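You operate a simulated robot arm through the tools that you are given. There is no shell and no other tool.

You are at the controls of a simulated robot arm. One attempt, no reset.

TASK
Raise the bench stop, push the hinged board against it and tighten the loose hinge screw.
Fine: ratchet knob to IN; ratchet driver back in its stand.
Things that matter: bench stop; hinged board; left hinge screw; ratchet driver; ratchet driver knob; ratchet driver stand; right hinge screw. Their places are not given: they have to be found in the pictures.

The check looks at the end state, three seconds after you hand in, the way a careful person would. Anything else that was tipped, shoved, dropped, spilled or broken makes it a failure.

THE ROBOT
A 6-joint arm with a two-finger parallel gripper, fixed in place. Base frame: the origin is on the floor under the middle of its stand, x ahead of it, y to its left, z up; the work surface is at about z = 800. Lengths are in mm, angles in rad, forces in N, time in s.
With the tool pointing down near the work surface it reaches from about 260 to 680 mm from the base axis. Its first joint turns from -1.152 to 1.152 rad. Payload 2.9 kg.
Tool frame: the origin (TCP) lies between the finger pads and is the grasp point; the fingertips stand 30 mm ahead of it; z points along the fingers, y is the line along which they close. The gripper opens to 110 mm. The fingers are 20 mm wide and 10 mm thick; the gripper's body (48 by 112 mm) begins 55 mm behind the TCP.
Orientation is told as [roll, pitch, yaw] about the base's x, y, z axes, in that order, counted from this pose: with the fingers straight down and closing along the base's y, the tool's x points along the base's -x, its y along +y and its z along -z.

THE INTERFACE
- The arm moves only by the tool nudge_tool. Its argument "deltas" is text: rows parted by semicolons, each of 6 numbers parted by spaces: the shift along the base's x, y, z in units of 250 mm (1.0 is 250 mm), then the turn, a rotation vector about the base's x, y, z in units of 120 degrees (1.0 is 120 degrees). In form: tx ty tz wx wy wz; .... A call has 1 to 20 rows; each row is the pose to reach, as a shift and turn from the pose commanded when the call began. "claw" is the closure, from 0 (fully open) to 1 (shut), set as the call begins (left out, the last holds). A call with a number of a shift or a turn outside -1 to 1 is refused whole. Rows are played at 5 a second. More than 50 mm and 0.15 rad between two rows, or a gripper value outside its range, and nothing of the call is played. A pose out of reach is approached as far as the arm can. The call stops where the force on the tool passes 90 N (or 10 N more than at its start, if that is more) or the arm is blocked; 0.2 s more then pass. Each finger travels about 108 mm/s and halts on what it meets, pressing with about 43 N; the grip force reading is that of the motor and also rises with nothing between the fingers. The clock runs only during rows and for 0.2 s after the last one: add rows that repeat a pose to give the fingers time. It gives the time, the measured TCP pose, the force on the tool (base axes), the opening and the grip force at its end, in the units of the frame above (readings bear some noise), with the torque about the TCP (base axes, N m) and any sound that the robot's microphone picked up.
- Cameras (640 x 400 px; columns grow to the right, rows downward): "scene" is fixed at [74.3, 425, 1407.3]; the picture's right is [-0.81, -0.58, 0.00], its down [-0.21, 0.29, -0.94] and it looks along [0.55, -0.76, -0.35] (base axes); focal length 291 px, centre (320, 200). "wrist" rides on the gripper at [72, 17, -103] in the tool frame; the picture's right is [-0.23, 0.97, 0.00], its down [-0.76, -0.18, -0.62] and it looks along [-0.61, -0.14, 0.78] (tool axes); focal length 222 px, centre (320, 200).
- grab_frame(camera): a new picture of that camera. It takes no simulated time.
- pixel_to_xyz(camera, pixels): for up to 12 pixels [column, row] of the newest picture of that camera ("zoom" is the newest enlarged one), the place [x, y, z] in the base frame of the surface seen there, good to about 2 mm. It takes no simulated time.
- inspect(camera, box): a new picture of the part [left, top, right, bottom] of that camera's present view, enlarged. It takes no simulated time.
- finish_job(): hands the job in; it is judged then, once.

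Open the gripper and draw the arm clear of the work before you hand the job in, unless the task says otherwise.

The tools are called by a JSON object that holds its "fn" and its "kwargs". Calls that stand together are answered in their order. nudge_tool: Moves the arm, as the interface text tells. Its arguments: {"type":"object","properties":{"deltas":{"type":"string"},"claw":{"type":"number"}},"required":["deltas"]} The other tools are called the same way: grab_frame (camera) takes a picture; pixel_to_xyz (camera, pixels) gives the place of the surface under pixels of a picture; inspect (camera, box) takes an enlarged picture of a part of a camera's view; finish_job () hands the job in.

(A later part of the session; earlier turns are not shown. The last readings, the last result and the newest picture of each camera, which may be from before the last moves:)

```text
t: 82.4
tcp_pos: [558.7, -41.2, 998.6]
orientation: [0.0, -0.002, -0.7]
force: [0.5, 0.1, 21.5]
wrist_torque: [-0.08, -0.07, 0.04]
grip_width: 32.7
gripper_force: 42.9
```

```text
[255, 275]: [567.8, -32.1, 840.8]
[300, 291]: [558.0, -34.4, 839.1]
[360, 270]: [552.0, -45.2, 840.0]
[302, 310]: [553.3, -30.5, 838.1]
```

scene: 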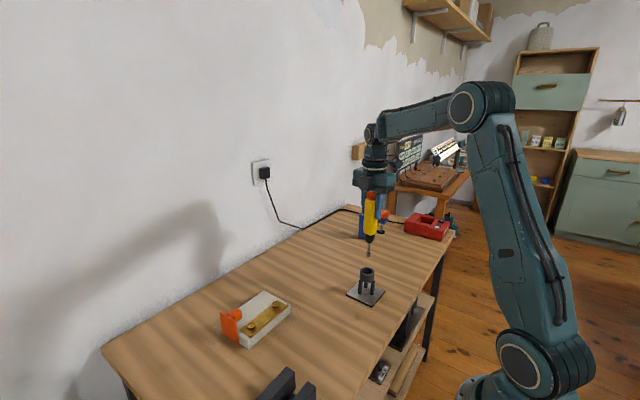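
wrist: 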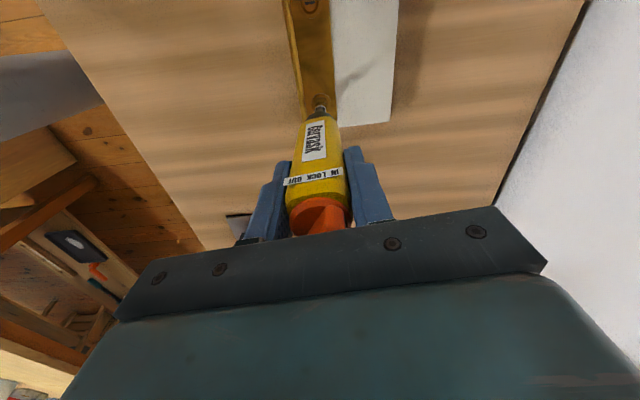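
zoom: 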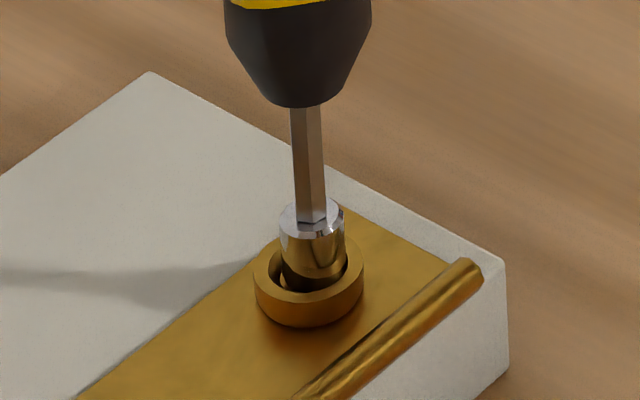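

The rim is now at z≈840 with near-zero side force and Fz 21. I continue 60° further clockwise with compensation.

{"fn": "nudge_tool", "kwargs": {"deltas": "0.0004 0.0003 -0.0004 0 0 -0.0556; 0.0009 0.0005 -0.0008 0 0 -0.1111; 0.0014 0.0007 -0.0012 0 0 -0.1667; 0.0019 0.0008 -0.0016 0 0 -0.2222; 0.0024 0.0009 -0.002 0 0 -0.2778; 0.0029 0.0009 -0.0024 0 0 -0.3333; 0.0034 0.0008 -0.0028 0 0 -0.3889; 0.0039 0.0007 -0.0032 0 0 -0.4444; 0.0044 0.0005 -0.0036 0 0 -0.5"}}

{"fn": "inspect", "kwargs": {"camera": "scene", "box": [262, 285, 292, 315]}}

{"fn": "pixel_to_xyz", "kwargs": {"camera": "zoom", "pixels": [[255, 275], [300, 291], [360, 270], [302, 310]]}}

```text
t: 84.4
tcp_pos: [561.4, -41.0, 997.3]
orientation: [0.007, 0.002, -1.747]
force: [-0.3, 2.5, 27.4]
wrist_torque: [0.36, 0.03, 0.04]
grip_width: 32.6
gripper_force: 43.5
```

```text
13.33 times, centred on (277, 300) of scene
```

zoom: 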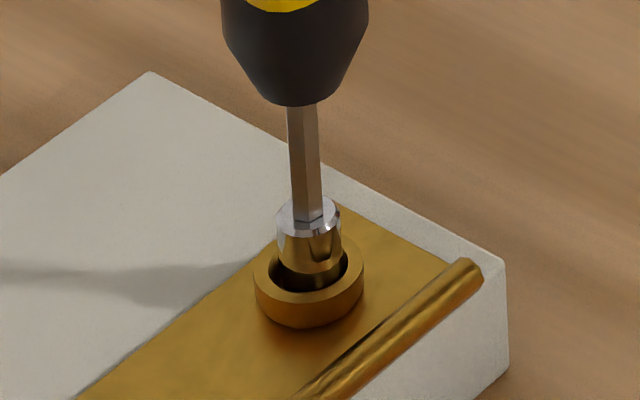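

```text
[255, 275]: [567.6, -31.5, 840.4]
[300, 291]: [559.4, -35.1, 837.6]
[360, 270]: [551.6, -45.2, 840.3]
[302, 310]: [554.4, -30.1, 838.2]
```

Turned to yaw -100°, head lowered slightly; no tightening torque yet. I lift 8 mm clear and wind the tool back for another stroke.

{"fn": "nudge_tool", "kwargs": {"deltas": "0 0 0.016 0 0 0; 0 0 0.036 0 0 0; 0 0 0.036 0 0 0.0667; 0 0 0.036 0 0 0.1333; 0 0 0.036 0 0 0.2; 0 0 0.036 0 0 0.2667; 0 0 0.036 0 0 0.3333; 0 0 0.036 0 0 0.4; 0 0 0.036 0 0 0.4667; 0 0 0.036 0 0 0.5333; 0 0 0.036 0 0 0.6; 0 0 0.036 0 0 0.6667; 0 0 0.036 0 0 0.7333; 0 0 0.036 0 0 0.8; 0 0 0.036 0 0 0.8667; 0 0 0.036 0 0 0.9333; 0 0 0.036 0 0 1.0"}}

{"fn": "nudge_tool", "kwargs": {"deltas": "-0.001 -0.002 0 0 0 0.064; -0.002 -0.004 0 0 0 0.128; -0.003 -0.006 0 0 0 0.192; -0.0034 -0.0081 0 0 0 0.256; -0.0034 -0.0081 0 0 0 0.32; -0.0034 -0.0081 0 0 0 0.384; -0.0034 -0.0081 0 0 0 0.448; -0.0034 -0.0081 0 0 0 0.508; -0.0034 -0.0081 0 0 0 0.508"}}

{"fn": "inspect", "kwargs": {"camera": "scene", "box": [262, 285, 292, 315]}}

{"fn": "inspect", "kwargs": {"camera": "wrist", "box": [295, 75, 345, 125]}}

{"fn": "inspect", "kwargs": {"camera": "scene", "box": [210, 285, 300, 350]}}

```text
t: 88.0
tcp_pos: [559.0, -40.5, 1004.6]
orientation: [0.0, -0.001, 0.352]
force: [0.5, -0.9, -2.3]
wrist_torque: [0.03, -0.02, -0.03]
grip_width: 32.5
gripper_force: 42.7
```

```text
t: 90.0
tcp_pos: [559.3, -42.5, 1004.2]
orientation: [0.0, 0.001, 1.416]
force: [0.4, 0.2, -3.9]
wrist_torque: [0.01, -0.01, 0.0]
grip_width: 32.5
gripper_force: 43.1
```

```text
13.33 times, centred on (277, 300) of scene
```

zoom: 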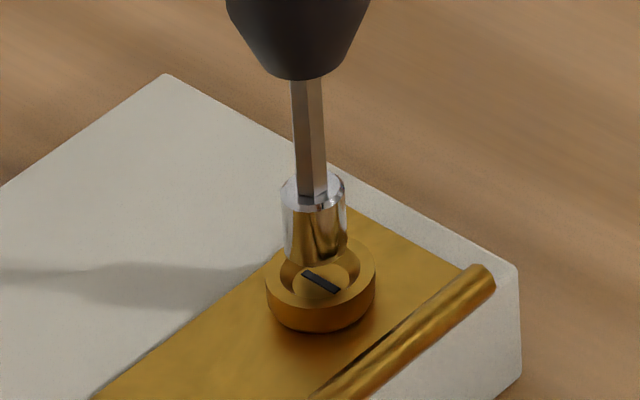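

```text
8.00 times, centred on (320, 100) of wrist
```

zoom: 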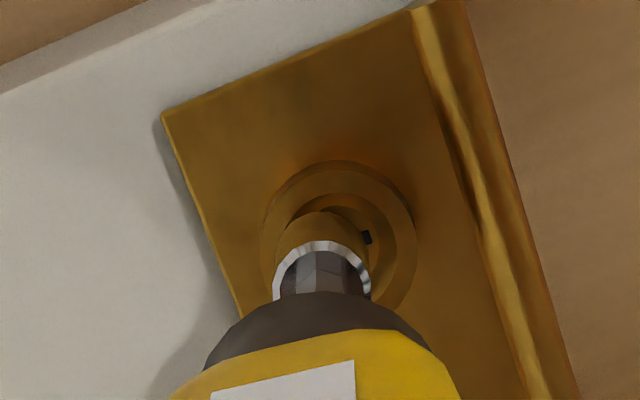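

```text
6.15 times, centred on (255, 318) of scene
```

zoom: 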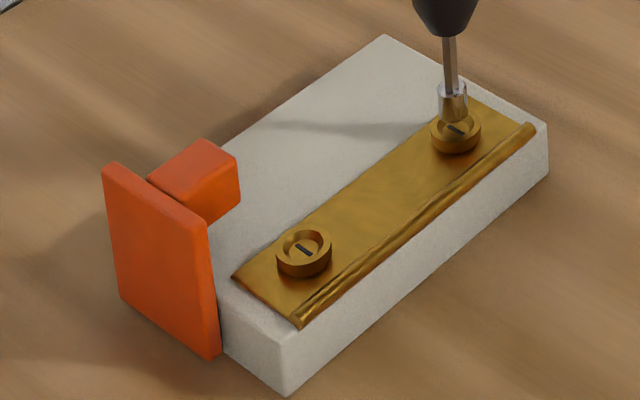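

The tip is clear and the board has shifted about 2.8 mm in -x. I compare both screw heads' heights closely.

{"fn": "inspect", "kwargs": {"camera": "scene", "box": [245, 310, 275, 335]}}

{"fn": "pixel_to_xyz", "kwargs": {"camera": "zoom", "pixels": [[180, 210], [220, 190], [220, 250], [262, 215], [220, 222], [220, 275], [300, 160]]}}

{"fn": "inspect", "kwargs": {"camera": "scene", "box": [265, 292, 295, 317]}}

{"fn": "pixel_to_xyz", "kwargs": {"camera": "zoom", "pixels": [[230, 230], [330, 215], [285, 262], [285, 280], [270, 235], [285, 300], [285, 310], [220, 300]]}}

```text
16.00 times, centred on (260, 322) of scene
```

zoom: 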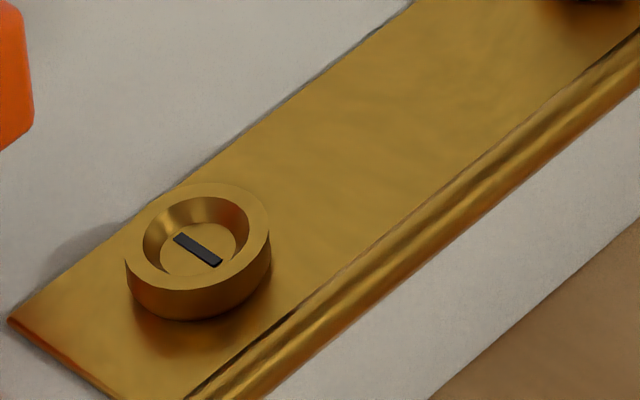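

```text
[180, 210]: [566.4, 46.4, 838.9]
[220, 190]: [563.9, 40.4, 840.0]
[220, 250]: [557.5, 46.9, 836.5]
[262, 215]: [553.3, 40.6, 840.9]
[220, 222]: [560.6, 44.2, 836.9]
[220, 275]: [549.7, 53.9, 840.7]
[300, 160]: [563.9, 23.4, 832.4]
```

```text
16.00 times, centred on (280, 304) of scene
```

zoom: 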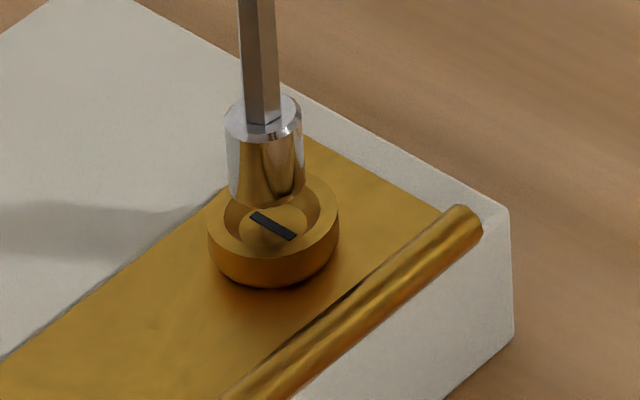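

```text
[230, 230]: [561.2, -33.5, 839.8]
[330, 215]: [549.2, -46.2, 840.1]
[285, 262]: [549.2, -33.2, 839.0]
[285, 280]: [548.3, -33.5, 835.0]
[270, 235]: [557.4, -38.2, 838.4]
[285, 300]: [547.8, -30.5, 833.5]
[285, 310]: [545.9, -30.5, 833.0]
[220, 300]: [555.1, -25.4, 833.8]
```

Rims now both read z≈840, so the screw is nearly or fully home; I still want to feel it tighten. I re-centre by (-2.2,+1.1), lower and seat again.

{"fn": "nudge_tool", "kwargs": {"deltas": "-0.009 0.0046 0 0 0 0; -0.009 0.0046 -0.008 0 0 0; -0.009 0.0046 -0.016 0 0 0; -0.009 0.0046 -0.016 0 0 0"}}

{"fn": "inspect", "kwargs": {"camera": "scene", "box": [265, 292, 295, 317]}}

{"fn": "inspect", "kwargs": {"camera": "wrist", "box": [295, 75, 345, 125]}}

```text
t: 91.0
tcp_pos: [557.2, -41.4, 999.9]
orientation: [0.001, 0.0, 1.414]
force: [-0.4, 0.5, -2.2]
wrist_torque: [-0.01, 0.01, 0.02]
grip_width: 32.4
gripper_force: 42.7
```

```text
16.00 times, centred on (280, 304) of scene
```

zoom: 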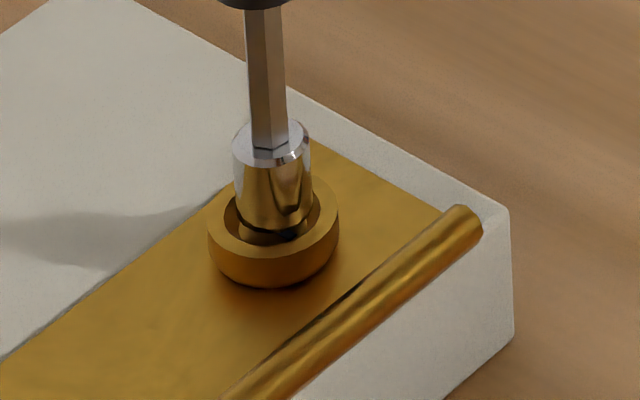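

```text
8.00 times, centred on (320, 100) of wrist
```

zoom: 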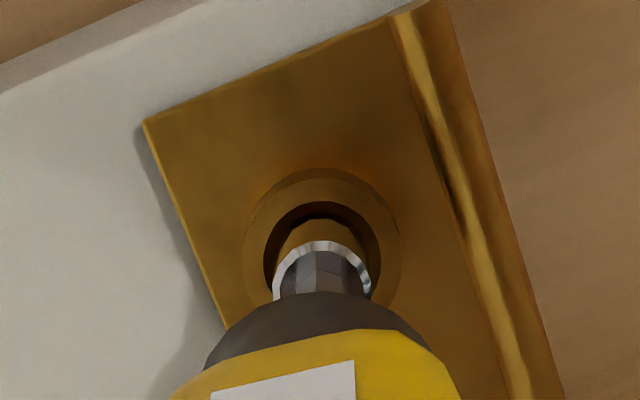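

Centred in both views (wrist: rim 321.5, sleeve 322). I step down to contact.

{"fn": "nudge_tool", "kwargs": {"deltas": "0 0 -0.005 0 0 0; 0 0 -0.005 0 0 0"}}

{"fn": "nudge_tool", "kwargs": {"deltas": "0 0 -0.004 0 0 0; 0 0 -0.004 0 0 0"}}

{"fn": "nudge_tool", "kwargs": {"deltas": "0 0 -0.004 0 0 0; 0 0 -0.004 0 0 0"}}

```text
t: 91.6
tcp_pos: [557.9, -41.3, 998.2]
orientation: [0.0, -0.001, 1.414]
force: [1.0, 0.6, -3.2]
wrist_torque: [0.01, 0.0, -0.01]
grip_width: 32.6
gripper_force: 43.3
```

```text
t: 92.2
tcp_pos: [557.9, -40.9, 998.9]
orientation: [0.0, 0.0, 1.414]
force: [0.5, -0.9, -2.5]
wrist_torque: [-0.01, 0.02, -0.01]
grip_width: 32.6
gripper_force: 42.4
```

```text
t: 92.8
tcp_pos: [558.5, -42.7, 998.3]
orientation: [-0.001, 0.001, 1.414]
force: [-1.2, -0.2, -1.3]
wrist_torque: [0.05, 0.06, 0.01]
grip_width: 32.7
gripper_force: 43.2
```

Just touching (Fz from -3.4 to -1.3). Two more small steps down.

{"fn": "nudge_tool", "kwargs": {"deltas": "0 0 -0.003 0 0 0; 0 0 -0.003 0 0 0"}}

{"fn": "nudge_tool", "kwargs": {"deltas": "0 0 -0.003 0 0 0; 0 0 -0.003 0 0 0"}}

```text
t: 93.4
tcp_pos: [557.0, -42.0, 997.5]
orientation: [-0.001, 0.0, 1.412]
force: [-3.0, -2.1, 10.1]
wrist_torque: [-0.28, 0.6, 0.04]
grip_width: 32.6
gripper_force: 43.7
```

```text
t: 94.0
tcp_pos: [556.9, -42.5, 997.3]
orientation: [-0.004, 0.0, 1.413]
force: [-5.2, -4.0, 22.2]
wrist_torque: [-0.65, 0.85, -0.04]
grip_width: 32.7
gripper_force: 43.4
```

Seated with Fz 22. I centre by (-0.6,-0.5), then turn 41° clockwise with compensation.

{"fn": "nudge_tool", "kwargs": {"deltas": "-0.0024 -0.002 0 0 0 0; -0.0024 -0.002 0 0 0 0"}}

{"fn": "nudge_tool", "kwargs": {"deltas": "-0.0005 0.0003 0 0 0 -0.057; -0.001 0.0006 0 0 0 -0.114; -0.0014 0.0009 0 0 0 -0.171; -0.0018 0.0013 0 0 0 -0.228; -0.002 0.0017 0 0 0 -0.285; -0.0023 0.0021 0 0 0 -0.342"}}

{"fn": "inspect", "kwargs": {"camera": "scene", "box": [265, 292, 295, 317]}}

```text
t: 94.6
tcp_pos: [557.6, -42.4, 997.8]
orientation: [-0.005, 0.0, 1.413]
force: [-0.1, -0.8, 27.6]
wrist_torque: [-0.08, 0.11, 0.01]
grip_width: 32.6
gripper_force: 43.0
```

```text
t: 96.0
tcp_pos: [556.9, -41.9, 997.6]
orientation: [-0.002, -0.002, 0.695]
force: [1.2, -0.1, 25.8]
wrist_torque: [0.03, -0.09, 0.03]
grip_width: 32.6
gripper_force: 42.6
```

```text
16.00 times, centred on (280, 304) of scene
```

zoom: 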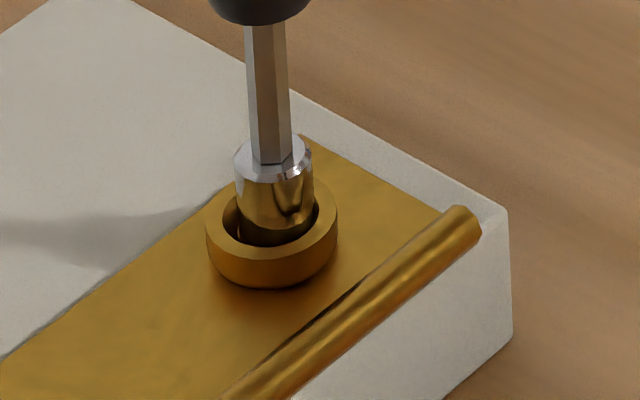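

No tightening torque yet (0.03). I continue 80° with compensation.

{"fn": "nudge_tool", "kwargs": {"deltas": "-0.0002 0.0005 0 0 0 -0.0556; -0.0004 0.001 -0.0002 0 0 -0.1111; -0.0004 0.0015 -0.0004 0 0 -0.1667; -0.0005 0.002 -0.0006 0 0 -0.2222; -0.0004 0.0025 -0.0008 0 0 -0.2778; -0.0004 0.003 -0.001 0 0 -0.3333; -0.0002 0.0035 -0.0012 0 0 -0.3889; 0 0.004 -0.0014 0 0 -0.4444; 0.0002 0.0044 -0.0016 0 0 -0.5; 0.0006 0.0048 -0.0018 0 0 -0.5556; 0.0009 0.0052 -0.002 0 0 -0.6111; 0.0013 0.0055 -0.002 0 0 -0.6667"}}

{"fn": "inspect", "kwargs": {"camera": "scene", "box": [265, 292, 295, 317]}}

{"fn": "pixel_to_xyz", "kwargs": {"camera": "zoom", "pixels": [[212, 235], [330, 215], [270, 250], [272, 270]]}}

```text
t: 98.6
tcp_pos: [557.0, -40.1, 997.0]
orientation: [0.004, -0.004, -0.702]
force: [-0.6, -0.2, 30.0]
wrist_torque: [-0.14, 0.13, 0.0]
grip_width: 32.5
gripper_force: 43.0
```

```text
16.00 times, centred on (280, 304) of scene
```

zoom: 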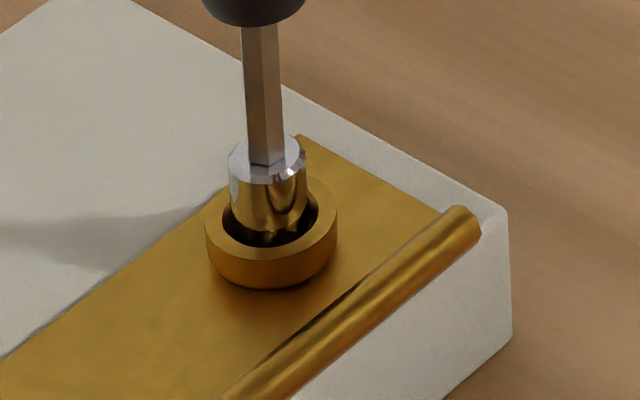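

```text
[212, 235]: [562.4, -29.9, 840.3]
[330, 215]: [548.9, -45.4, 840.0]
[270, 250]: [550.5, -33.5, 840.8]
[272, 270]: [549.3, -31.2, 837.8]
```

The rim stays at z≈840 while Fz rises, so it is no longer going down – it seems home. I turn 60° more to be sure, then lift and compare with the other screw.

{"fn": "nudge_tool", "kwargs": {"deltas": "0.0004 0.0003 0 0 0 -0.0556; 0.0009 0.0005 0 0 0 -0.1111; 0.0014 0.0007 0 0 0 -0.1667; 0.0019 0.0008 0 0 0 -0.2222; 0.0024 0.0009 0 0 0 -0.2778; 0.0029 0.0009 0 0 0 -0.3333; 0.0034 0.0008 0 0 0 -0.3889; 0.0039 0.0007 0 0 0 -0.4444; 0.0044 0.0005 0 0 0 -0.5"}}

{"fn": "inspect", "kwargs": {"camera": "scene", "box": [265, 292, 295, 317]}}

{"fn": "nudge_tool", "kwargs": {"deltas": "0 0 0.008 0 0 0; 0 0 0.016 0 0 0; 0 0 0.024 0 0 0; 0 0 0.032 0 0 0"}}

{"fn": "inspect", "kwargs": {"camera": "scene", "box": [265, 292, 295, 317]}}

```text
t: 100.6
tcp_pos: [559.4, -39.6, 997.2]
orientation: [0.002, 0.002, -1.748]
force: [-0.1, -1.0, 25.8]
wrist_torque: [-0.04, -0.05, 0.03]
grip_width: 32.9
gripper_force: 43.6
```

```text
16.00 times, centred on (280, 304) of scene
```

zoom: 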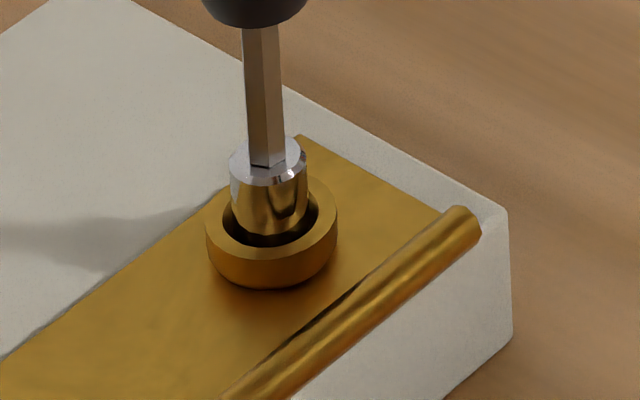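

```text
t: 101.6
tcp_pos: [557.7, -39.8, 1002.3]
orientation: [-0.004, 0.0, -1.747]
force: [-0.1, 0.7, -3.3]
wrist_torque: [0.0, 0.0, 0.02]
grip_width: 32.5
gripper_force: 43.0
```

```text
16.00 times, centred on (280, 304) of scene
```

zoom: 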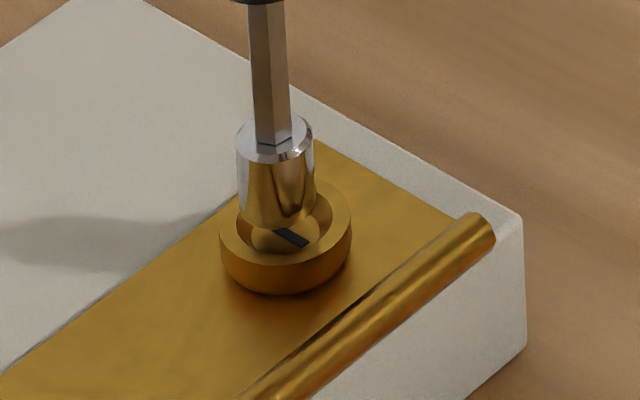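

The slot and head can be seen again. I zoom both heads at the same scale to compare how they sit on the leaf.

{"fn": "inspect", "kwargs": {"camera": "scene", "box": [270, 300, 286, 312]}}

{"fn": "pixel_to_xyz", "kwargs": {"camera": "zoom", "pixels": [[180, 210], [250, 260], [350, 240], [420, 180], [300, 265], [300, 330], [300, 290], [150, 320]]}}

{"fn": "inspect", "kwargs": {"camera": "scene", "box": [244, 318, 260, 330]}}

{"fn": "pixel_to_xyz", "kwargs": {"camera": "zoom", "pixels": [[180, 200], [250, 260], [350, 240], [420, 180], [300, 265], [300, 330], [300, 290], [450, 320]]}}

```text
16.00 times, centred on (278, 306) of scene
```

zoom: 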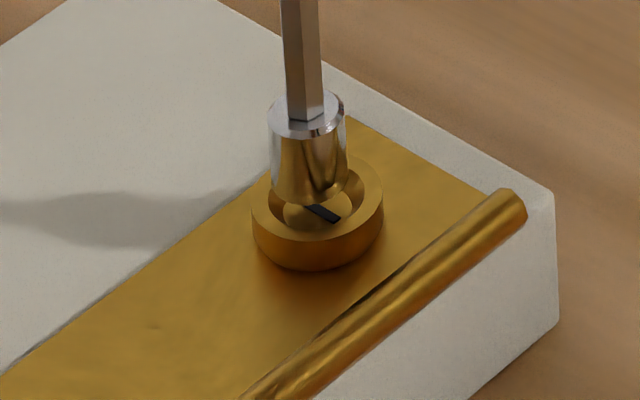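

```text
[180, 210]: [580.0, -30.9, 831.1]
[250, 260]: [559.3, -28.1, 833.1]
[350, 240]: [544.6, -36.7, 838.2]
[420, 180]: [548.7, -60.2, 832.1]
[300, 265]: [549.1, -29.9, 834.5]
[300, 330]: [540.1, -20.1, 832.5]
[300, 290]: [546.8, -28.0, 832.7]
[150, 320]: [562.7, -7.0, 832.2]
```

```text
16.00 times, centred on (252, 324) of scene
```

zoom: 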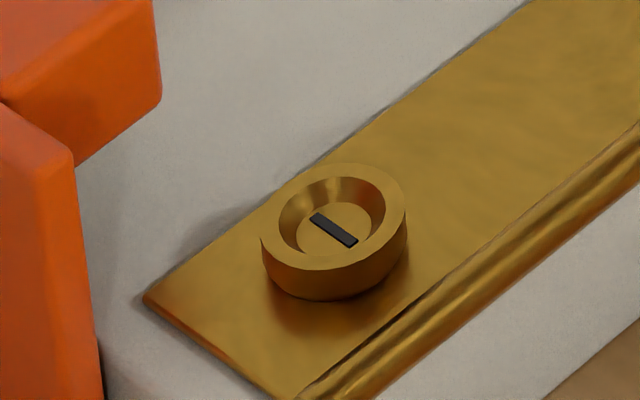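

```text
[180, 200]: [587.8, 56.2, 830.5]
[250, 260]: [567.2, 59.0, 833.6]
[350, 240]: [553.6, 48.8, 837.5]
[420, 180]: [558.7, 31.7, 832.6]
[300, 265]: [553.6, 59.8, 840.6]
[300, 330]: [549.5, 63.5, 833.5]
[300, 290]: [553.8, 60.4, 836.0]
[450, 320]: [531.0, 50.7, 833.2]
```

Both heads look equally seated. I confirm with rim points on each head.

{"fn": "pixel_to_xyz", "kwargs": {"camera": "zoom", "pixels": [[272, 235], [393, 215], [322, 260], [350, 175], [300, 190], [360, 250]]}}

{"fn": "inspect", "kwargs": {"camera": "scene", "box": [270, 300, 286, 312]}}

{"fn": "pixel_to_xyz", "kwargs": {"camera": "zoom", "pixels": [[262, 208], [372, 190], [317, 233], [360, 172], [285, 230], [350, 225]]}}

```text
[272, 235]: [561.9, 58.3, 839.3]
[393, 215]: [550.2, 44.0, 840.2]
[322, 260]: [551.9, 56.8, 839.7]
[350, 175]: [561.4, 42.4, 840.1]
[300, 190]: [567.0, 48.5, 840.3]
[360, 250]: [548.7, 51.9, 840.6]
```

```text
16.00 times, centred on (278, 306) of scene
```

zoom: 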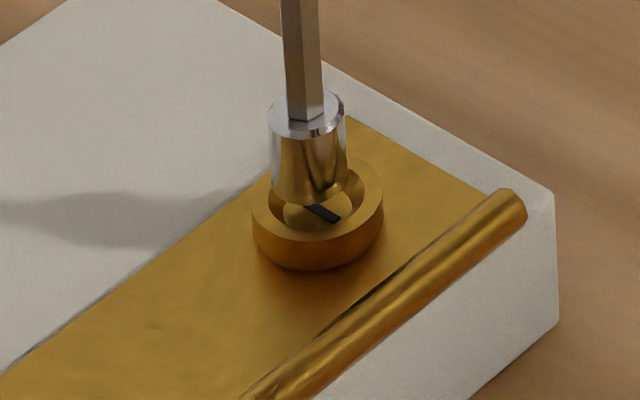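

```text
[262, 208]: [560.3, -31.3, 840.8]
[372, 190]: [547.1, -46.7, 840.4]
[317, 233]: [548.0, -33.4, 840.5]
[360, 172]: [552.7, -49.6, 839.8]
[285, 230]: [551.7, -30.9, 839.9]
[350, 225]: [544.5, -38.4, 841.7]
```

Rim averages: 840.0 (tight one) vs 840.5 (loose one) — within noise but I'll do one more stroke to be sure. I lift further and wind back to yaw 81°.

{"fn": "nudge_tool", "kwargs": {"deltas": "0 0 0.02 0 0 0; 0 0 0.02 0 0 0.0667; 0 0 0.02 0 0 0.1333; 0 0 0.02 0 0 0.2; 0 0 0.02 0 0 0.2667; 0 0 0.02 0 0 0.3333; 0 0 0.02 0 0 0.4; 0 0 0.02 0 0 0.4667; 0 0 0.02 0 0 0.5333; 0 0 0.02 0 0 0.6; 0 0 0.02 0 0 0.6667; 0 0 0.02 0 0 0.7333; 0 0 0.02 0 0 0.8; 0 0 0.02 0 0 0.8667; 0 0 0.02 0 0 0.9333; 0 0 0.02 0 0 1.0"}}

{"fn": "nudge_tool", "kwargs": {"deltas": "-0.001 -0.002 0 0 0 0.064; -0.002 -0.004 0 0 0 0.128; -0.003 -0.006 0 0 0 0.192; -0.0034 -0.0081 0 0 0 0.256; -0.0034 -0.0081 0 0 0 0.32; -0.0034 -0.0081 0 0 0 0.384; -0.0034 -0.0081 0 0 0 0.448; -0.0034 -0.0081 0 0 0 0.508; -0.0034 -0.0081 0 0 0 0.508"}}

{"fn": "inspect", "kwargs": {"camera": "scene", "box": [262, 290, 294, 312]}}

{"fn": "inspect", "kwargs": {"camera": "wrist", "box": [295, 75, 345, 125]}}

```text
t: 105.0
tcp_pos: [557.9, -41.3, 1007.6]
orientation: [-0.001, -0.001, 0.351]
force: [-0.7, 0.0, -3.4]
wrist_torque: [0.01, -0.02, 0.03]
grip_width: 32.4
gripper_force: 42.8
```

```text
t: 107.0
tcp_pos: [556.6, -42.0, 1008.8]
orientation: [0.0, -0.001, 1.413]
force: [-0.6, 0.7, -3.6]
wrist_torque: [-0.01, 0.01, 0.02]
grip_width: 32.6
gripper_force: 43.4
```

```text
16.00 times, centred on (278, 301) of scene
```

zoom: 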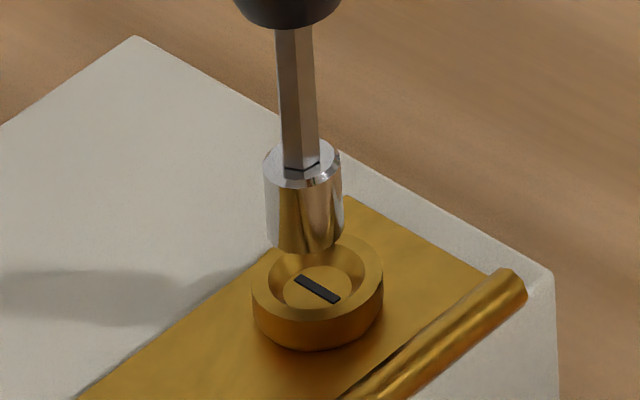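

```text
8.00 times, centred on (320, 100) of wrist
```

zoom: 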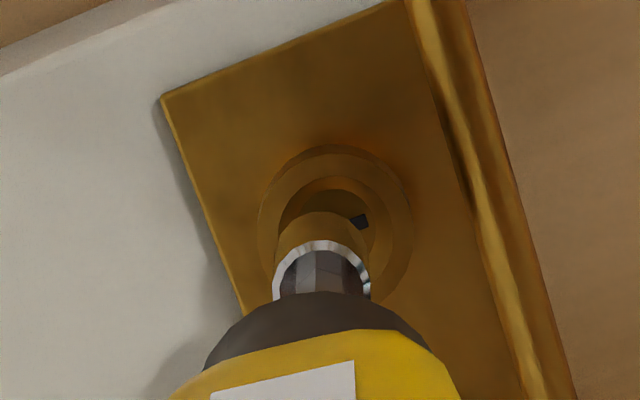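

Board drifted again on lifting; the tip must go (-2.25,-0.2). I centre and lower 9 mm.

{"fn": "nudge_tool", "kwargs": {"deltas": "-0.009 -0.0008 0 0 0 0; -0.009 -0.0008 -0.018 0 0 0; -0.009 -0.0008 -0.036 0 0 0; -0.009 -0.0008 -0.036 0 0 0"}}

{"fn": "inspect", "kwargs": {"camera": "wrist", "box": [295, 75, 345, 125]}}

{"fn": "inspect", "kwargs": {"camera": "scene", "box": [262, 290, 294, 312]}}

```text
t: 108.0
tcp_pos: [555.0, -42.5, 999.7]
orientation: [0.0, 0.0, 1.412]
force: [-0.8, -0.5, -3.3]
wrist_torque: [-0.01, 0.01, 0.03]
grip_width: 32.5
gripper_force: 42.9
```

```text
8.00 times, centred on (320, 100) of wrist
```

zoom: 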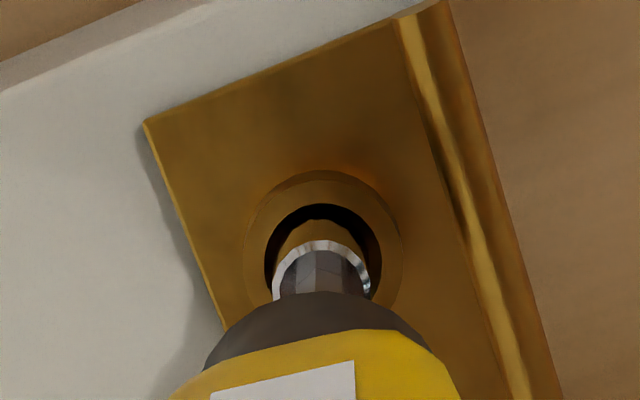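

```text
16.00 times, centred on (278, 301) of scene
```

zoom: 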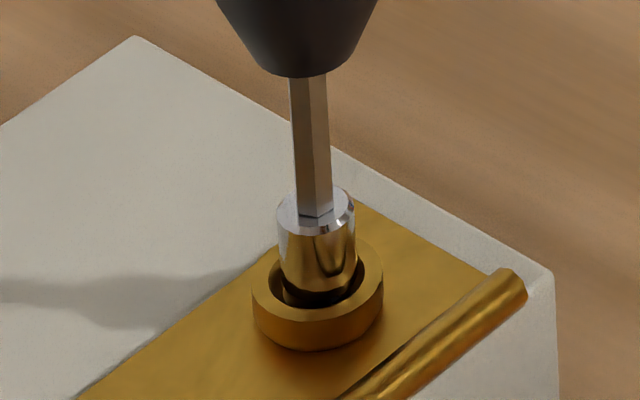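

Centred in the cup. I step down to load again.

{"fn": "nudge_tool", "kwargs": {"deltas": "0 0 -0.006 0 0 0; 0 0 -0.006 0 0 0"}}

{"fn": "nudge_tool", "kwargs": {"deltas": "0 0 -0.004 0 0 0; 0 0 -0.004 0 0 0"}}

{"fn": "nudge_tool", "kwargs": {"deltas": "0 0 -0.004 0 0 0; 0 0 -0.004 0 0 0"}}

```text
t: 108.6
tcp_pos: [554.4, -41.4, 997.1]
orientation: [0.002, 0.0, 1.411]
force: [-0.8, 0.4, -3.9]
wrist_torque: [-0.01, -0.02, 0.04]
grip_width: 32.8
gripper_force: 43.1
```

```text
t: 109.2
tcp_pos: [555.0, -41.9, 996.1]
orientation: [-0.002, -0.001, 1.413]
force: [-2.3, 1.6, 3.7]
wrist_torque: [0.17, 0.27, 0.02]
grip_width: 32.8
gripper_force: 42.8
```

```text
t: 109.8
tcp_pos: [555.0, -40.8, 996.9]
orientation: [-0.003, 0.0, 1.411]
force: [-3.8, 3.9, 16.2]
wrist_torque: [0.64, 0.66, -0.02]
grip_width: 32.6
gripper_force: 43.1
```

Loaded with Fz 16. I centre by (-0.5,+0.4) and add 0.5 mm, then a compensated stroke without any z follow to see if Fz falls.

{"fn": "nudge_tool", "kwargs": {"deltas": "-0.002 0.0016 -0.002 0 0 0; -0.002 0.0016 -0.002 0 0 0"}}

{"fn": "nudge_tool", "kwargs": {"deltas": "-0.0005 0.0003 0 0 0 -0.057; -0.001 0.0006 0 0 0 -0.114; -0.0014 0.0009 0 0 0 -0.171; -0.0018 0.0013 0 0 0 -0.228; -0.002 0.0017 0 0 0 -0.285; -0.0023 0.0021 0 0 0 -0.342"}}

{"fn": "nudge_tool", "kwargs": {"deltas": "-0.0002 0.0005 0 0 0 -0.0556; -0.0004 0.001 0 0 0 -0.1111; -0.0004 0.0015 0 0 0 -0.1667; -0.0005 0.002 0 0 0 -0.2222; -0.0004 0.0025 0 0 0 -0.2778; -0.0004 0.003 0 0 0 -0.3333; -0.0002 0.0035 0 0 0 -0.3889; 0 0.004 0 0 0 -0.4444; 0.0002 0.0044 0 0 0 -0.5; 0.0006 0.0048 0 0 0 -0.5556; 0.0009 0.0052 0 0 0 -0.6111; 0.0013 0.0055 0 0 0 -0.6667"}}

{"fn": "nudge_tool", "kwargs": {"deltas": "0.0004 0.0003 0 0 0 -0.0556; 0.0009 0.0005 0 0 0 -0.1111; 0.0014 0.0007 0 0 0 -0.1667; 0.0019 0.0008 0 0 0 -0.2222; 0.0024 0.0009 0 0 0 -0.2778; 0.0029 0.0009 0 0 0 -0.3333; 0.0034 0.0008 0 0 0 -0.3889; 0.0039 0.0007 0 0 0 -0.4444; 0.0044 0.0005 0 0 0 -0.5"}}

{"fn": "inspect", "kwargs": {"camera": "scene", "box": [262, 290, 294, 312]}}

```text
t: 110.4
tcp_pos: [554.3, -41.4, 997.0]
orientation: [-0.006, 0.001, 1.411]
force: [-2.7, 4.2, 28.1]
wrist_torque: [0.79, 0.39, 0.03]
grip_width: 32.6
gripper_force: 43.4
```

```text
t: 111.8
tcp_pos: [554.0, -41.9, 998.2]
orientation: [-0.004, -0.004, 0.693]
force: [0.7, -1.7, 29.2]
wrist_torque: [-0.29, -0.18, 0.03]
grip_width: 32.6
gripper_force: 42.8
```

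```text
t: 114.4
tcp_pos: [552.8, -40.1, 996.7]
orientation: [0.001, -0.002, -0.703]
force: [-1.3, 1.8, 28.4]
wrist_torque: [0.17, 0.1, 0.05]
grip_width: 32.3
gripper_force: 42.4
```

```text
t: 116.4
tcp_pos: [556.0, -40.2, 995.9]
orientation: [0.005, 0.002, -1.752]
force: [0.6, 2.0, 27.7]
wrist_torque: [0.3, 0.02, 0.03]
grip_width: 32.7
gripper_force: 43.0
```

```text
16.00 times, centred on (278, 301) of scene
```

zoom: 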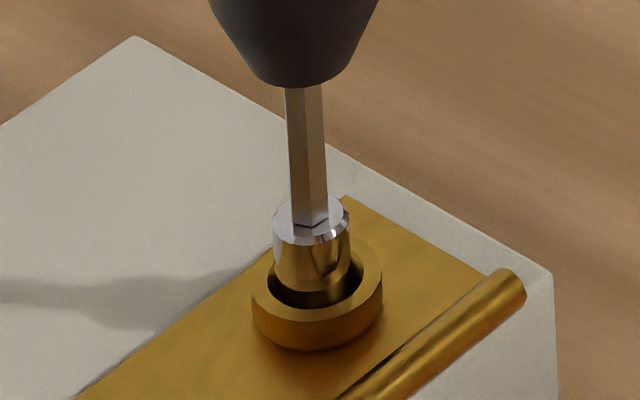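

Fz stayed constant (28→29→28→28 N) over 181° of turning, so the screw is fully home. I lift off slowly and rise to travel height.

{"fn": "nudge_tool", "kwargs": {"deltas": "0 0 0.004 0 0 0; 0 0 0.01 0 0 0; 0 0 0.02 0 0 0; 0 0 0.06 0 0 0; 0 0 0.14 0 0 0; 0 0 0.24 0 0 0; 0 0 0.34 0 0 0; 0 0 0.41 0 0 0; 0 0 0.41 0 0 0"}}

{"fn": "inspect", "kwargs": {"camera": "scene", "box": [210, 285, 300, 350]}}

{"fn": "inspect", "kwargs": {"camera": "scene", "box": [262, 290, 294, 312]}}

{"fn": "pixel_to_xyz", "kwargs": {"camera": "zoom", "pixels": [[270, 290], [390, 285], [330, 318], [330, 250], [360, 255], [330, 290]]}}

```text
t: 118.4
tcp_pos: [554.2, -39.6, 1097.5]
orientation: [0.001, 0.0, -1.749]
force: [-0.5, -0.6, -3.3]
wrist_torque: [-0.01, -0.01, 0.05]
grip_width: 32.5
gripper_force: 42.5
```

```text
6.15 times, centred on (255, 318) of scene
```

zoom: 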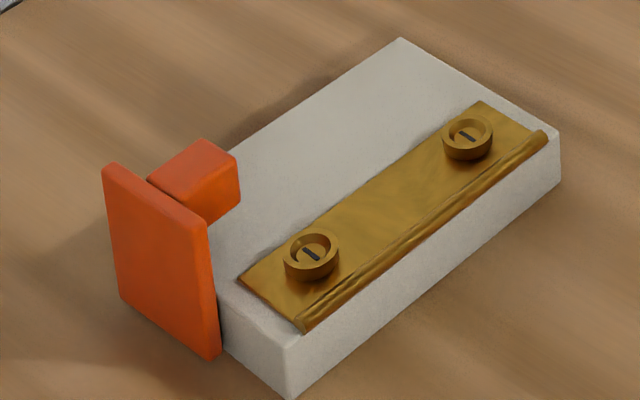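

```text
16.00 times, centred on (278, 301) of scene
```

zoom: 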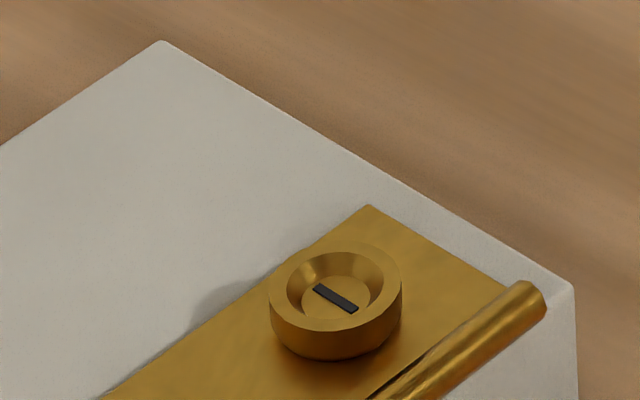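

```text
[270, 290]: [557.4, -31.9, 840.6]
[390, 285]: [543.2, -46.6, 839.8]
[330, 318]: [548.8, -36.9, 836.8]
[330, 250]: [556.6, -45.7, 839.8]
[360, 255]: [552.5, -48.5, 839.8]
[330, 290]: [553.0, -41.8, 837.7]
```

Both screws now look identical (rim z ≈840). I carry the driver back over the stand while turning back to yaw 81°.

{"fn": "nudge_tool", "kwargs": {"deltas": "-0.0386 -0.0594 0 0 0 0.0625; -0.0773 -0.1188 0 0 0 0.125; -0.1159 -0.1781 0 0 0 0.1875; -0.1545 -0.2375 0 0 0 0.25; -0.1931 -0.2969 0 0 0 0.3125; -0.2318 -0.3563 0 0 0 0.375; -0.2704 -0.4156 0 0 0 0.4375; -0.309 -0.475 0 0 0 0.5; -0.3476 -0.5344 0 0 0 0.5625; -0.3863 -0.5938 0 0 0 0.625; -0.4249 -0.6531 0 0 0 0.6875; -0.4635 -0.7125 0 0 0 0.75; -0.5021 -0.7719 0 0 0 0.8125; -0.5408 -0.8313 0 0 0 0.875; -0.5794 -0.8906 0 0 0 0.9375; -0.618 -0.95 0 0 0 1.0; -0.618 -0.95 0 0 0 1.0"}}

{"fn": "nudge_tool", "kwargs": {"deltas": "0 0 0 0 0 0.064; 0 0 0 0 0 0.128; 0 0 0 0 0 0.192; 0 0 0 0 0 0.256; 0 0 0 0 0 0.32; 0 0 0 0 0 0.384; 0 0 0 0 0 0.448; 0 0 0 0 0 0.508; 0 0 0 0 0 0.508"}}

{"fn": "nudge_tool", "kwargs": {"deltas": "0 0 0 0 0 0"}}

{"fn": "inspect", "kwargs": {"camera": "scene", "box": [340, 225, 400, 305]}}

{"fn": "grab_frame", "kwargs": {"camera": "wrist"}}

```text
t: 122.0
tcp_pos: [402.3, -279.1, 1095.2]
orientation: [-0.001, 0.0, 0.347]
force: [0.5, 1.1, -2.8]
wrist_torque: [-0.01, -0.02, -0.02]
grip_width: 32.5
gripper_force: 43.6
```

```text
t: 124.0
tcp_pos: [401.4, -276.9, 1097.1]
orientation: [-0.002, 0.001, 1.412]
force: [0.6, 0.1, -3.5]
wrist_torque: [-0.03, -0.01, 0.01]
grip_width: 32.6
gripper_force: 43.2
```

```text
t: 124.4
tcp_pos: [400.1, -277.9, 1098.0]
orientation: [-0.001, 0.002, 1.41]
force: [-0.1, -0.5, -3.7]
wrist_torque: [-0.01, 0.02, 0.02]
grip_width: 32.6
gripper_force: 43.0
```

```text
5.00 times, centred on (370, 265) of scene
```

zoom: 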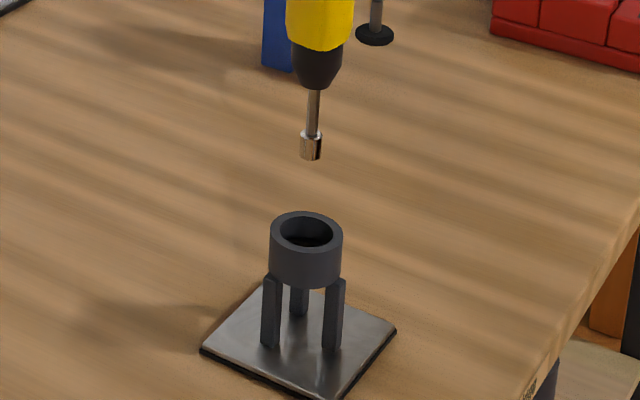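

```text
taken
```

wrist: 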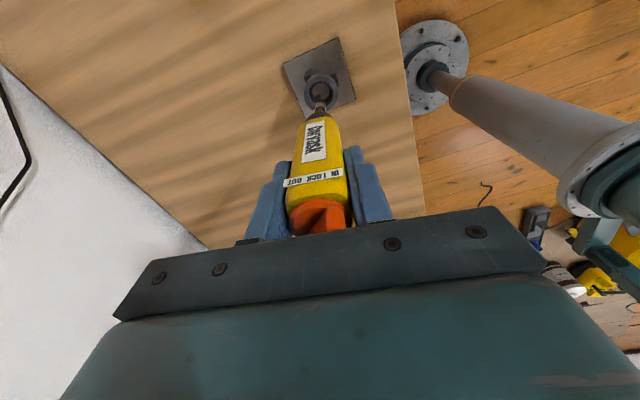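

The driver is above the stand. I zoom on tip and collar to align them in both views.

{"fn": "inspect", "kwargs": {"camera": "scene", "box": [354, 244, 386, 284]}}

{"fn": "pixel_to_xyz", "kwargs": {"camera": "zoom", "pixels": [[235, 250], [370, 250], [300, 222], [300, 287], [300, 300], [310, 70]]}}

{"fn": "inspect", "kwargs": {"camera": "wrist", "box": [295, 65, 345, 115]}}

```text
10.00 times, centred on (370, 264) of scene
```

zoom: 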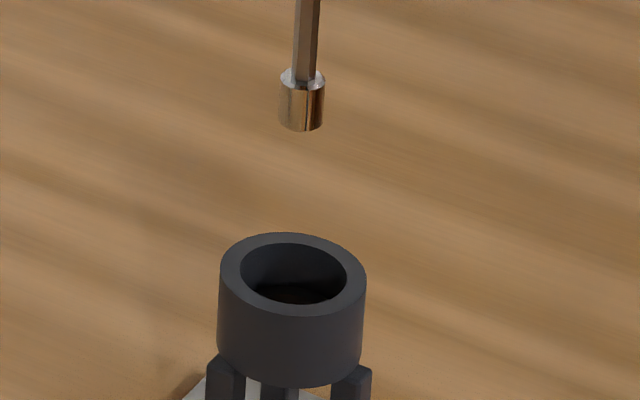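

```text
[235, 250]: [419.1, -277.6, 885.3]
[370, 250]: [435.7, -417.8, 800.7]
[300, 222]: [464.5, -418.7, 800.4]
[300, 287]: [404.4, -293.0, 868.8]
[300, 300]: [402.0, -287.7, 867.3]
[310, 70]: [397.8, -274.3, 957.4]
```

```text
8.00 times, centred on (320, 90) of wrist
```

zoom: 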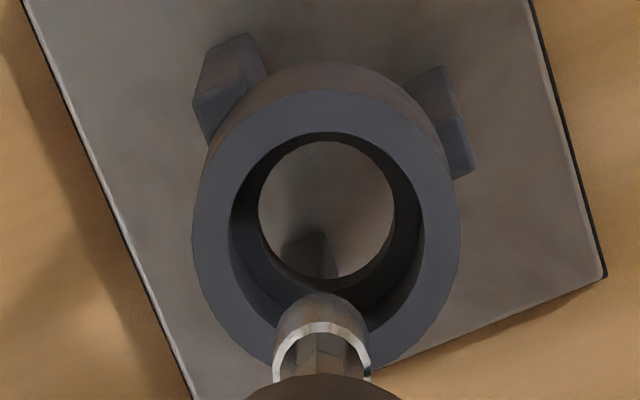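

Aligned within about 1 mm; the collar bore is ~32 mm. I shift (-0.8,+0.4) and lower 105 mm into the collar.

{"fn": "nudge_tool", "kwargs": {"deltas": "-0.003 0.0015 -0.06 0 0 0; -0.003 0.0015 -0.12 0 0 0; -0.003 0.0015 -0.18 0 0 0; -0.003 0.0015 -0.24 0 0 0; -0.003 0.0015 -0.3 0 0 0; -0.003 0.0015 -0.36 0 0 0; -0.003 0.0015 -0.42 0 0 0; -0.003 0.0015 -0.42 0 0 0"}}

{"fn": "inspect", "kwargs": {"camera": "scene", "box": [345, 235, 395, 305]}}

```text
t: 126.2
tcp_pos: [398.1, -275.4, 992.1]
orientation: [0.001, 0.0, 1.41]
force: [-0.3, 0.4, -3.0]
wrist_torque: [-0.02, 0.0, -0.03]
grip_width: 32.4
gripper_force: 43.4
```

```text
5.71 times, centred on (370, 270) of scene
```

zoom: 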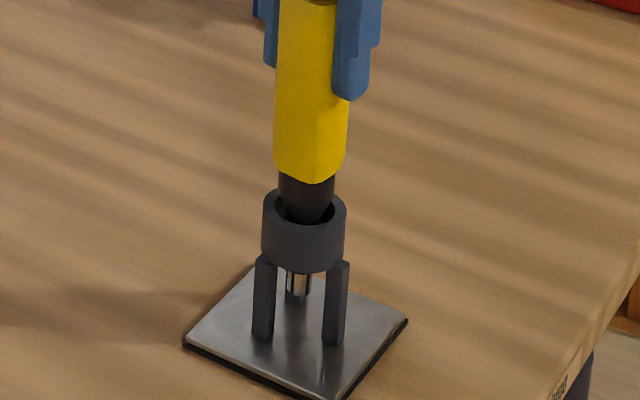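

The cone is in the collar, no contact force. I lower 16 mm more then step gently to the seat.

{"fn": "nudge_tool", "kwargs": {"deltas": "0 0 -0.032 0 0 0; 0 0 -0.064 0 0 0; 0 0 -0.064 0 0 0"}}

{"fn": "nudge_tool", "kwargs": {"deltas": "0 0 -0.008 0 0 0; 0 0 -0.008 0 0 0"}}

{"fn": "nudge_tool", "kwargs": {"deltas": "0 0 -0.006 0 0 0; 0 0 -0.006 0 0 0"}}

{"fn": "inspect", "kwargs": {"camera": "scene", "box": [345, 235, 395, 305]}}

```text
t: 127.0
tcp_pos: [397.7, -275.9, 976.3]
orientation: [0.0, 0.001, 1.409]
force: [0.0, 0.8, -3.5]
wrist_torque: [0.03, -0.02, 0.02]
grip_width: 32.7
gripper_force: 43.2
```

```text
t: 127.6
tcp_pos: [399.0, -277.0, 974.8]
orientation: [0.0, 0.0, 1.409]
force: [0.2, 0.8, -2.9]
wrist_torque: [-0.01, -0.02, 0.02]
grip_width: 32.5
gripper_force: 43.1
```

```text
t: 128.2
tcp_pos: [399.4, -277.3, 973.2]
orientation: [0.0, 0.001, 1.411]
force: [0.2, -0.3, -2.8]
wrist_torque: [0.03, 0.02, 0.0]
grip_width: 32.6
gripper_force: 42.9
```

```text
5.71 times, centred on (370, 270) of scene
```

zoom: 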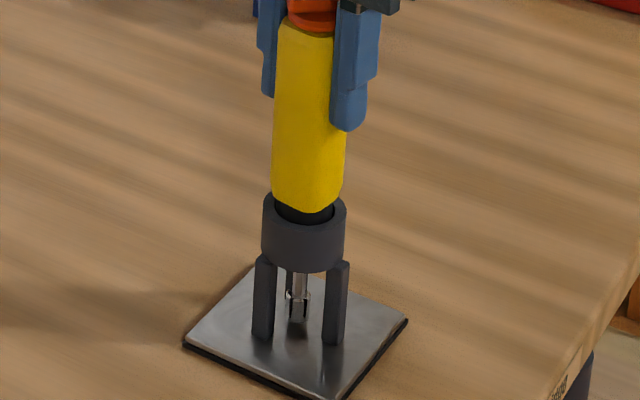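

Nearly seated (TCP 973). I go on in 1 mm steps.

{"fn": "nudge_tool", "kwargs": {"deltas": "0 0 -0.004 0 0 0; 0 0 -0.004 0 0 0"}}

{"fn": "nudge_tool", "kwargs": {"deltas": "0 0 -0.004 0 0 0; 0 0 -0.004 0 0 0"}}

{"fn": "nudge_tool", "kwargs": {"deltas": "0 0 -0.003 0 0 0; 0 0 -0.003 0 0 0"}}

```text
t: 128.8
tcp_pos: [400.0, -277.0, 972.6]
orientation: [0.002, 0.0, 1.41]
force: [-0.3, 0.1, -2.5]
wrist_torque: [-0.02, -0.07, 0.02]
grip_width: 32.5
gripper_force: 43.7
```

```text
t: 129.4
tcp_pos: [398.6, -276.8, 971.4]
orientation: [-0.001, 0.002, 1.408]
force: [-0.4, -0.8, -0.9]
wrist_torque: [-0.14, -0.02, 0.0]
grip_width: 32.6
gripper_force: 42.8
```

```text
t: 130.0
tcp_pos: [399.9, -277.2, 971.1]
orientation: [-0.002, 0.002, 1.409]
force: [-2.9, -1.7, 10.9]
wrist_torque: [-0.17, 0.29, -0.04]
grip_width: 32.7
gripper_force: 43.2
```

Seated: Fz rose to +10.9. I ease up 0.5 mm and open the fingers.

{"fn": "nudge_tool", "kwargs": {"deltas": "0 0 0.002 0 0 0; 0 0 0.002 0 0 0; 0 0 0.002 0 0 0; 0 0 0.002 0 0 0", "claw": 0.45}}

{"fn": "inspect", "kwargs": {"camera": "scene", "box": [335, 215, 405, 305]}}

{"fn": "grab_frame", "kwargs": {"camera": "wrist"}}

```text
t: 131.0
tcp_pos: [400.1, -277.1, 970.8]
orientation: [0.001, -0.001, 1.41]
force: [-0.8, -1.0, 0.0]
wrist_torque: [-0.01, -0.03, 0.01]
grip_width: 60.2
gripper_force: 0.0
```

```text
4.44 times, centred on (370, 260) of scene
```

zoom: 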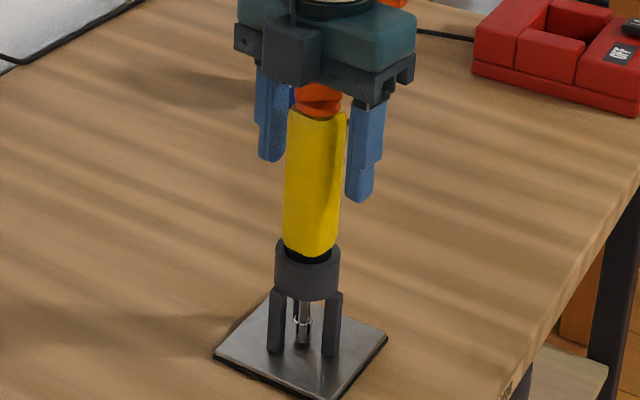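

```text
taken
```

wrist: 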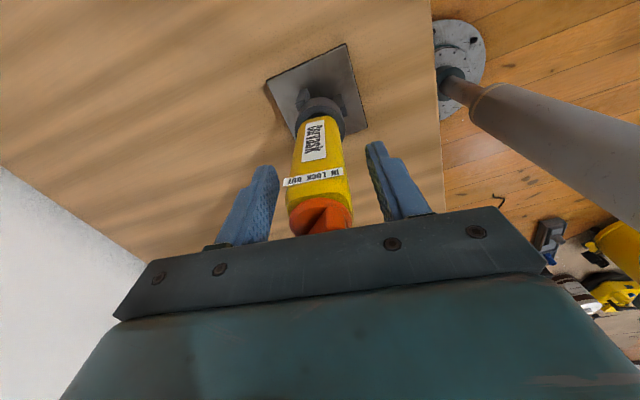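

The driver stands free in its stand. I rise straight up 140 mm and check the knob.

{"fn": "nudge_tool", "kwargs": {"deltas": "0 0 0.06 0 0 0; 0 0 0.14 0 0 0; 0 0 0.26 0 0 0; 0 0 0.4 0 0 0; 0 0 0.56 0 0 0; 0 0 0.56 0 0 0"}}

{"fn": "inspect", "kwargs": {"camera": "wrist", "box": [280, 60, 360, 150]}}

{"fn": "inspect", "kwargs": {"camera": "scene", "box": [210, 260, 310, 350]}}

{"fn": "pixel_to_xyz", "kwargs": {"camera": "zoom", "pixels": [[195, 330], [240, 355], [255, 270], [375, 115], [510, 195], [150, 260], [170, 240], [190, 330], [150, 310]]}}

```text
t: 132.4
tcp_pos: [399.3, -276.0, 1113.3]
orientation: [0.0, 0.001, 1.411]
force: [-0.1, -0.8, 0.9]
wrist_torque: [0.01, -0.02, -0.01]
grip_width: 60.5
gripper_force: 0.0
```

```text
4.44 times, centred on (320, 105) of wrist
```

zoom: 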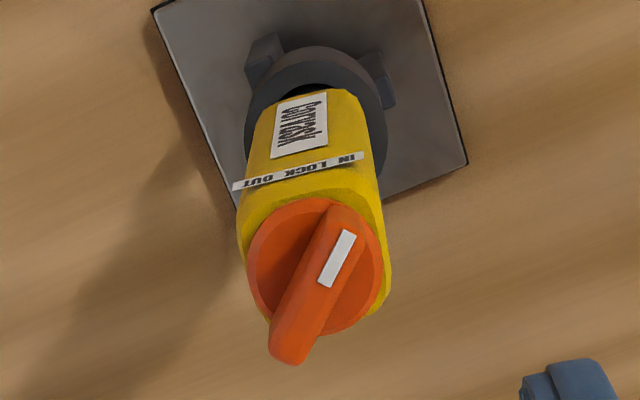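

```text
4.44 times, centred on (260, 305) of scene
```

zoom: 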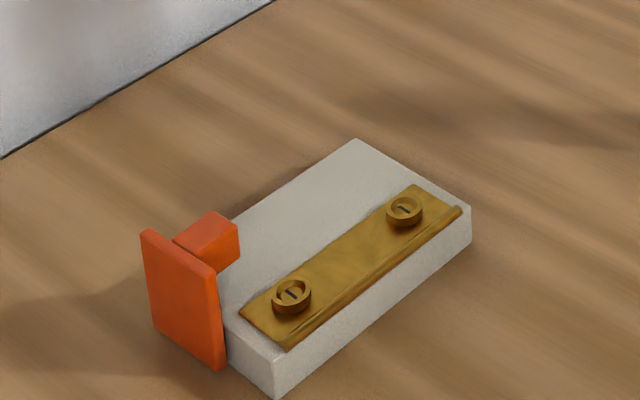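

```text
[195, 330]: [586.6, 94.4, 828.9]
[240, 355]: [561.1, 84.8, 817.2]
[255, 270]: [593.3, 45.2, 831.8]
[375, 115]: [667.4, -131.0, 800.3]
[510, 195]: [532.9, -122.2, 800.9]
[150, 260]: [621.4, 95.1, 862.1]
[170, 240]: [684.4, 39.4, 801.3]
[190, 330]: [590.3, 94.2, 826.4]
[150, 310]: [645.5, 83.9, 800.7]
```

Knob still at IN, driver back in its stand. I measure the board's corners to see whether it is still flush with the stop.

{"fn": "inspect", "kwargs": {"camera": "scene", "box": [225, 285, 300, 350]}}

{"fn": "pixel_to_xyz", "kwargs": {"camera": "zoom", "pixels": [[160, 310], [185, 330], [210, 348], [235, 365], [385, 75], [500, 150], [545, 178], [440, 110], [300, 130], [150, 300]]}}

{"fn": "inspect", "kwargs": {"camera": "scene", "box": [235, 320, 265, 345]}}

```text
6.15 times, centred on (262, 318) of scene
```

zoom: 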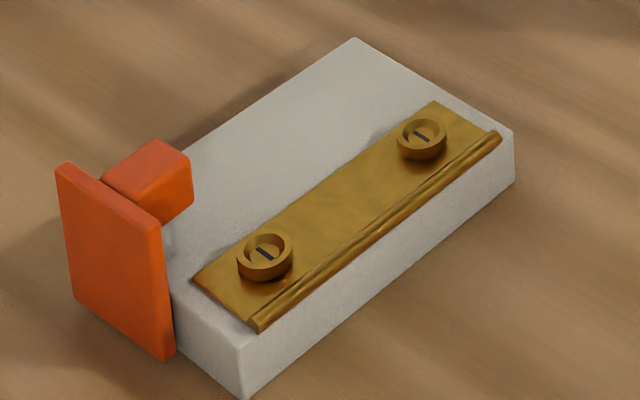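

```text
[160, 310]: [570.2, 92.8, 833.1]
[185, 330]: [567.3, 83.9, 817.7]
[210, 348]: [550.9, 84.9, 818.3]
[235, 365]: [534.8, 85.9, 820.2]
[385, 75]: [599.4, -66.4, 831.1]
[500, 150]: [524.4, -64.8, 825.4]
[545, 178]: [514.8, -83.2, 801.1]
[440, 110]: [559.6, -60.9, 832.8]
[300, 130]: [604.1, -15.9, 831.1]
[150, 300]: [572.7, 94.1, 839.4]
```

```text
16.00 times, centred on (250, 332) of scene
```

zoom: 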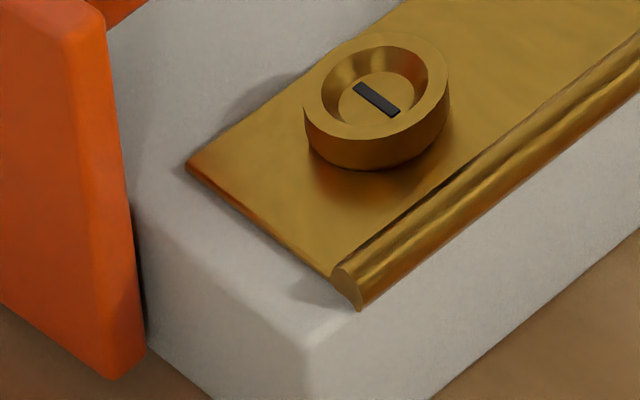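

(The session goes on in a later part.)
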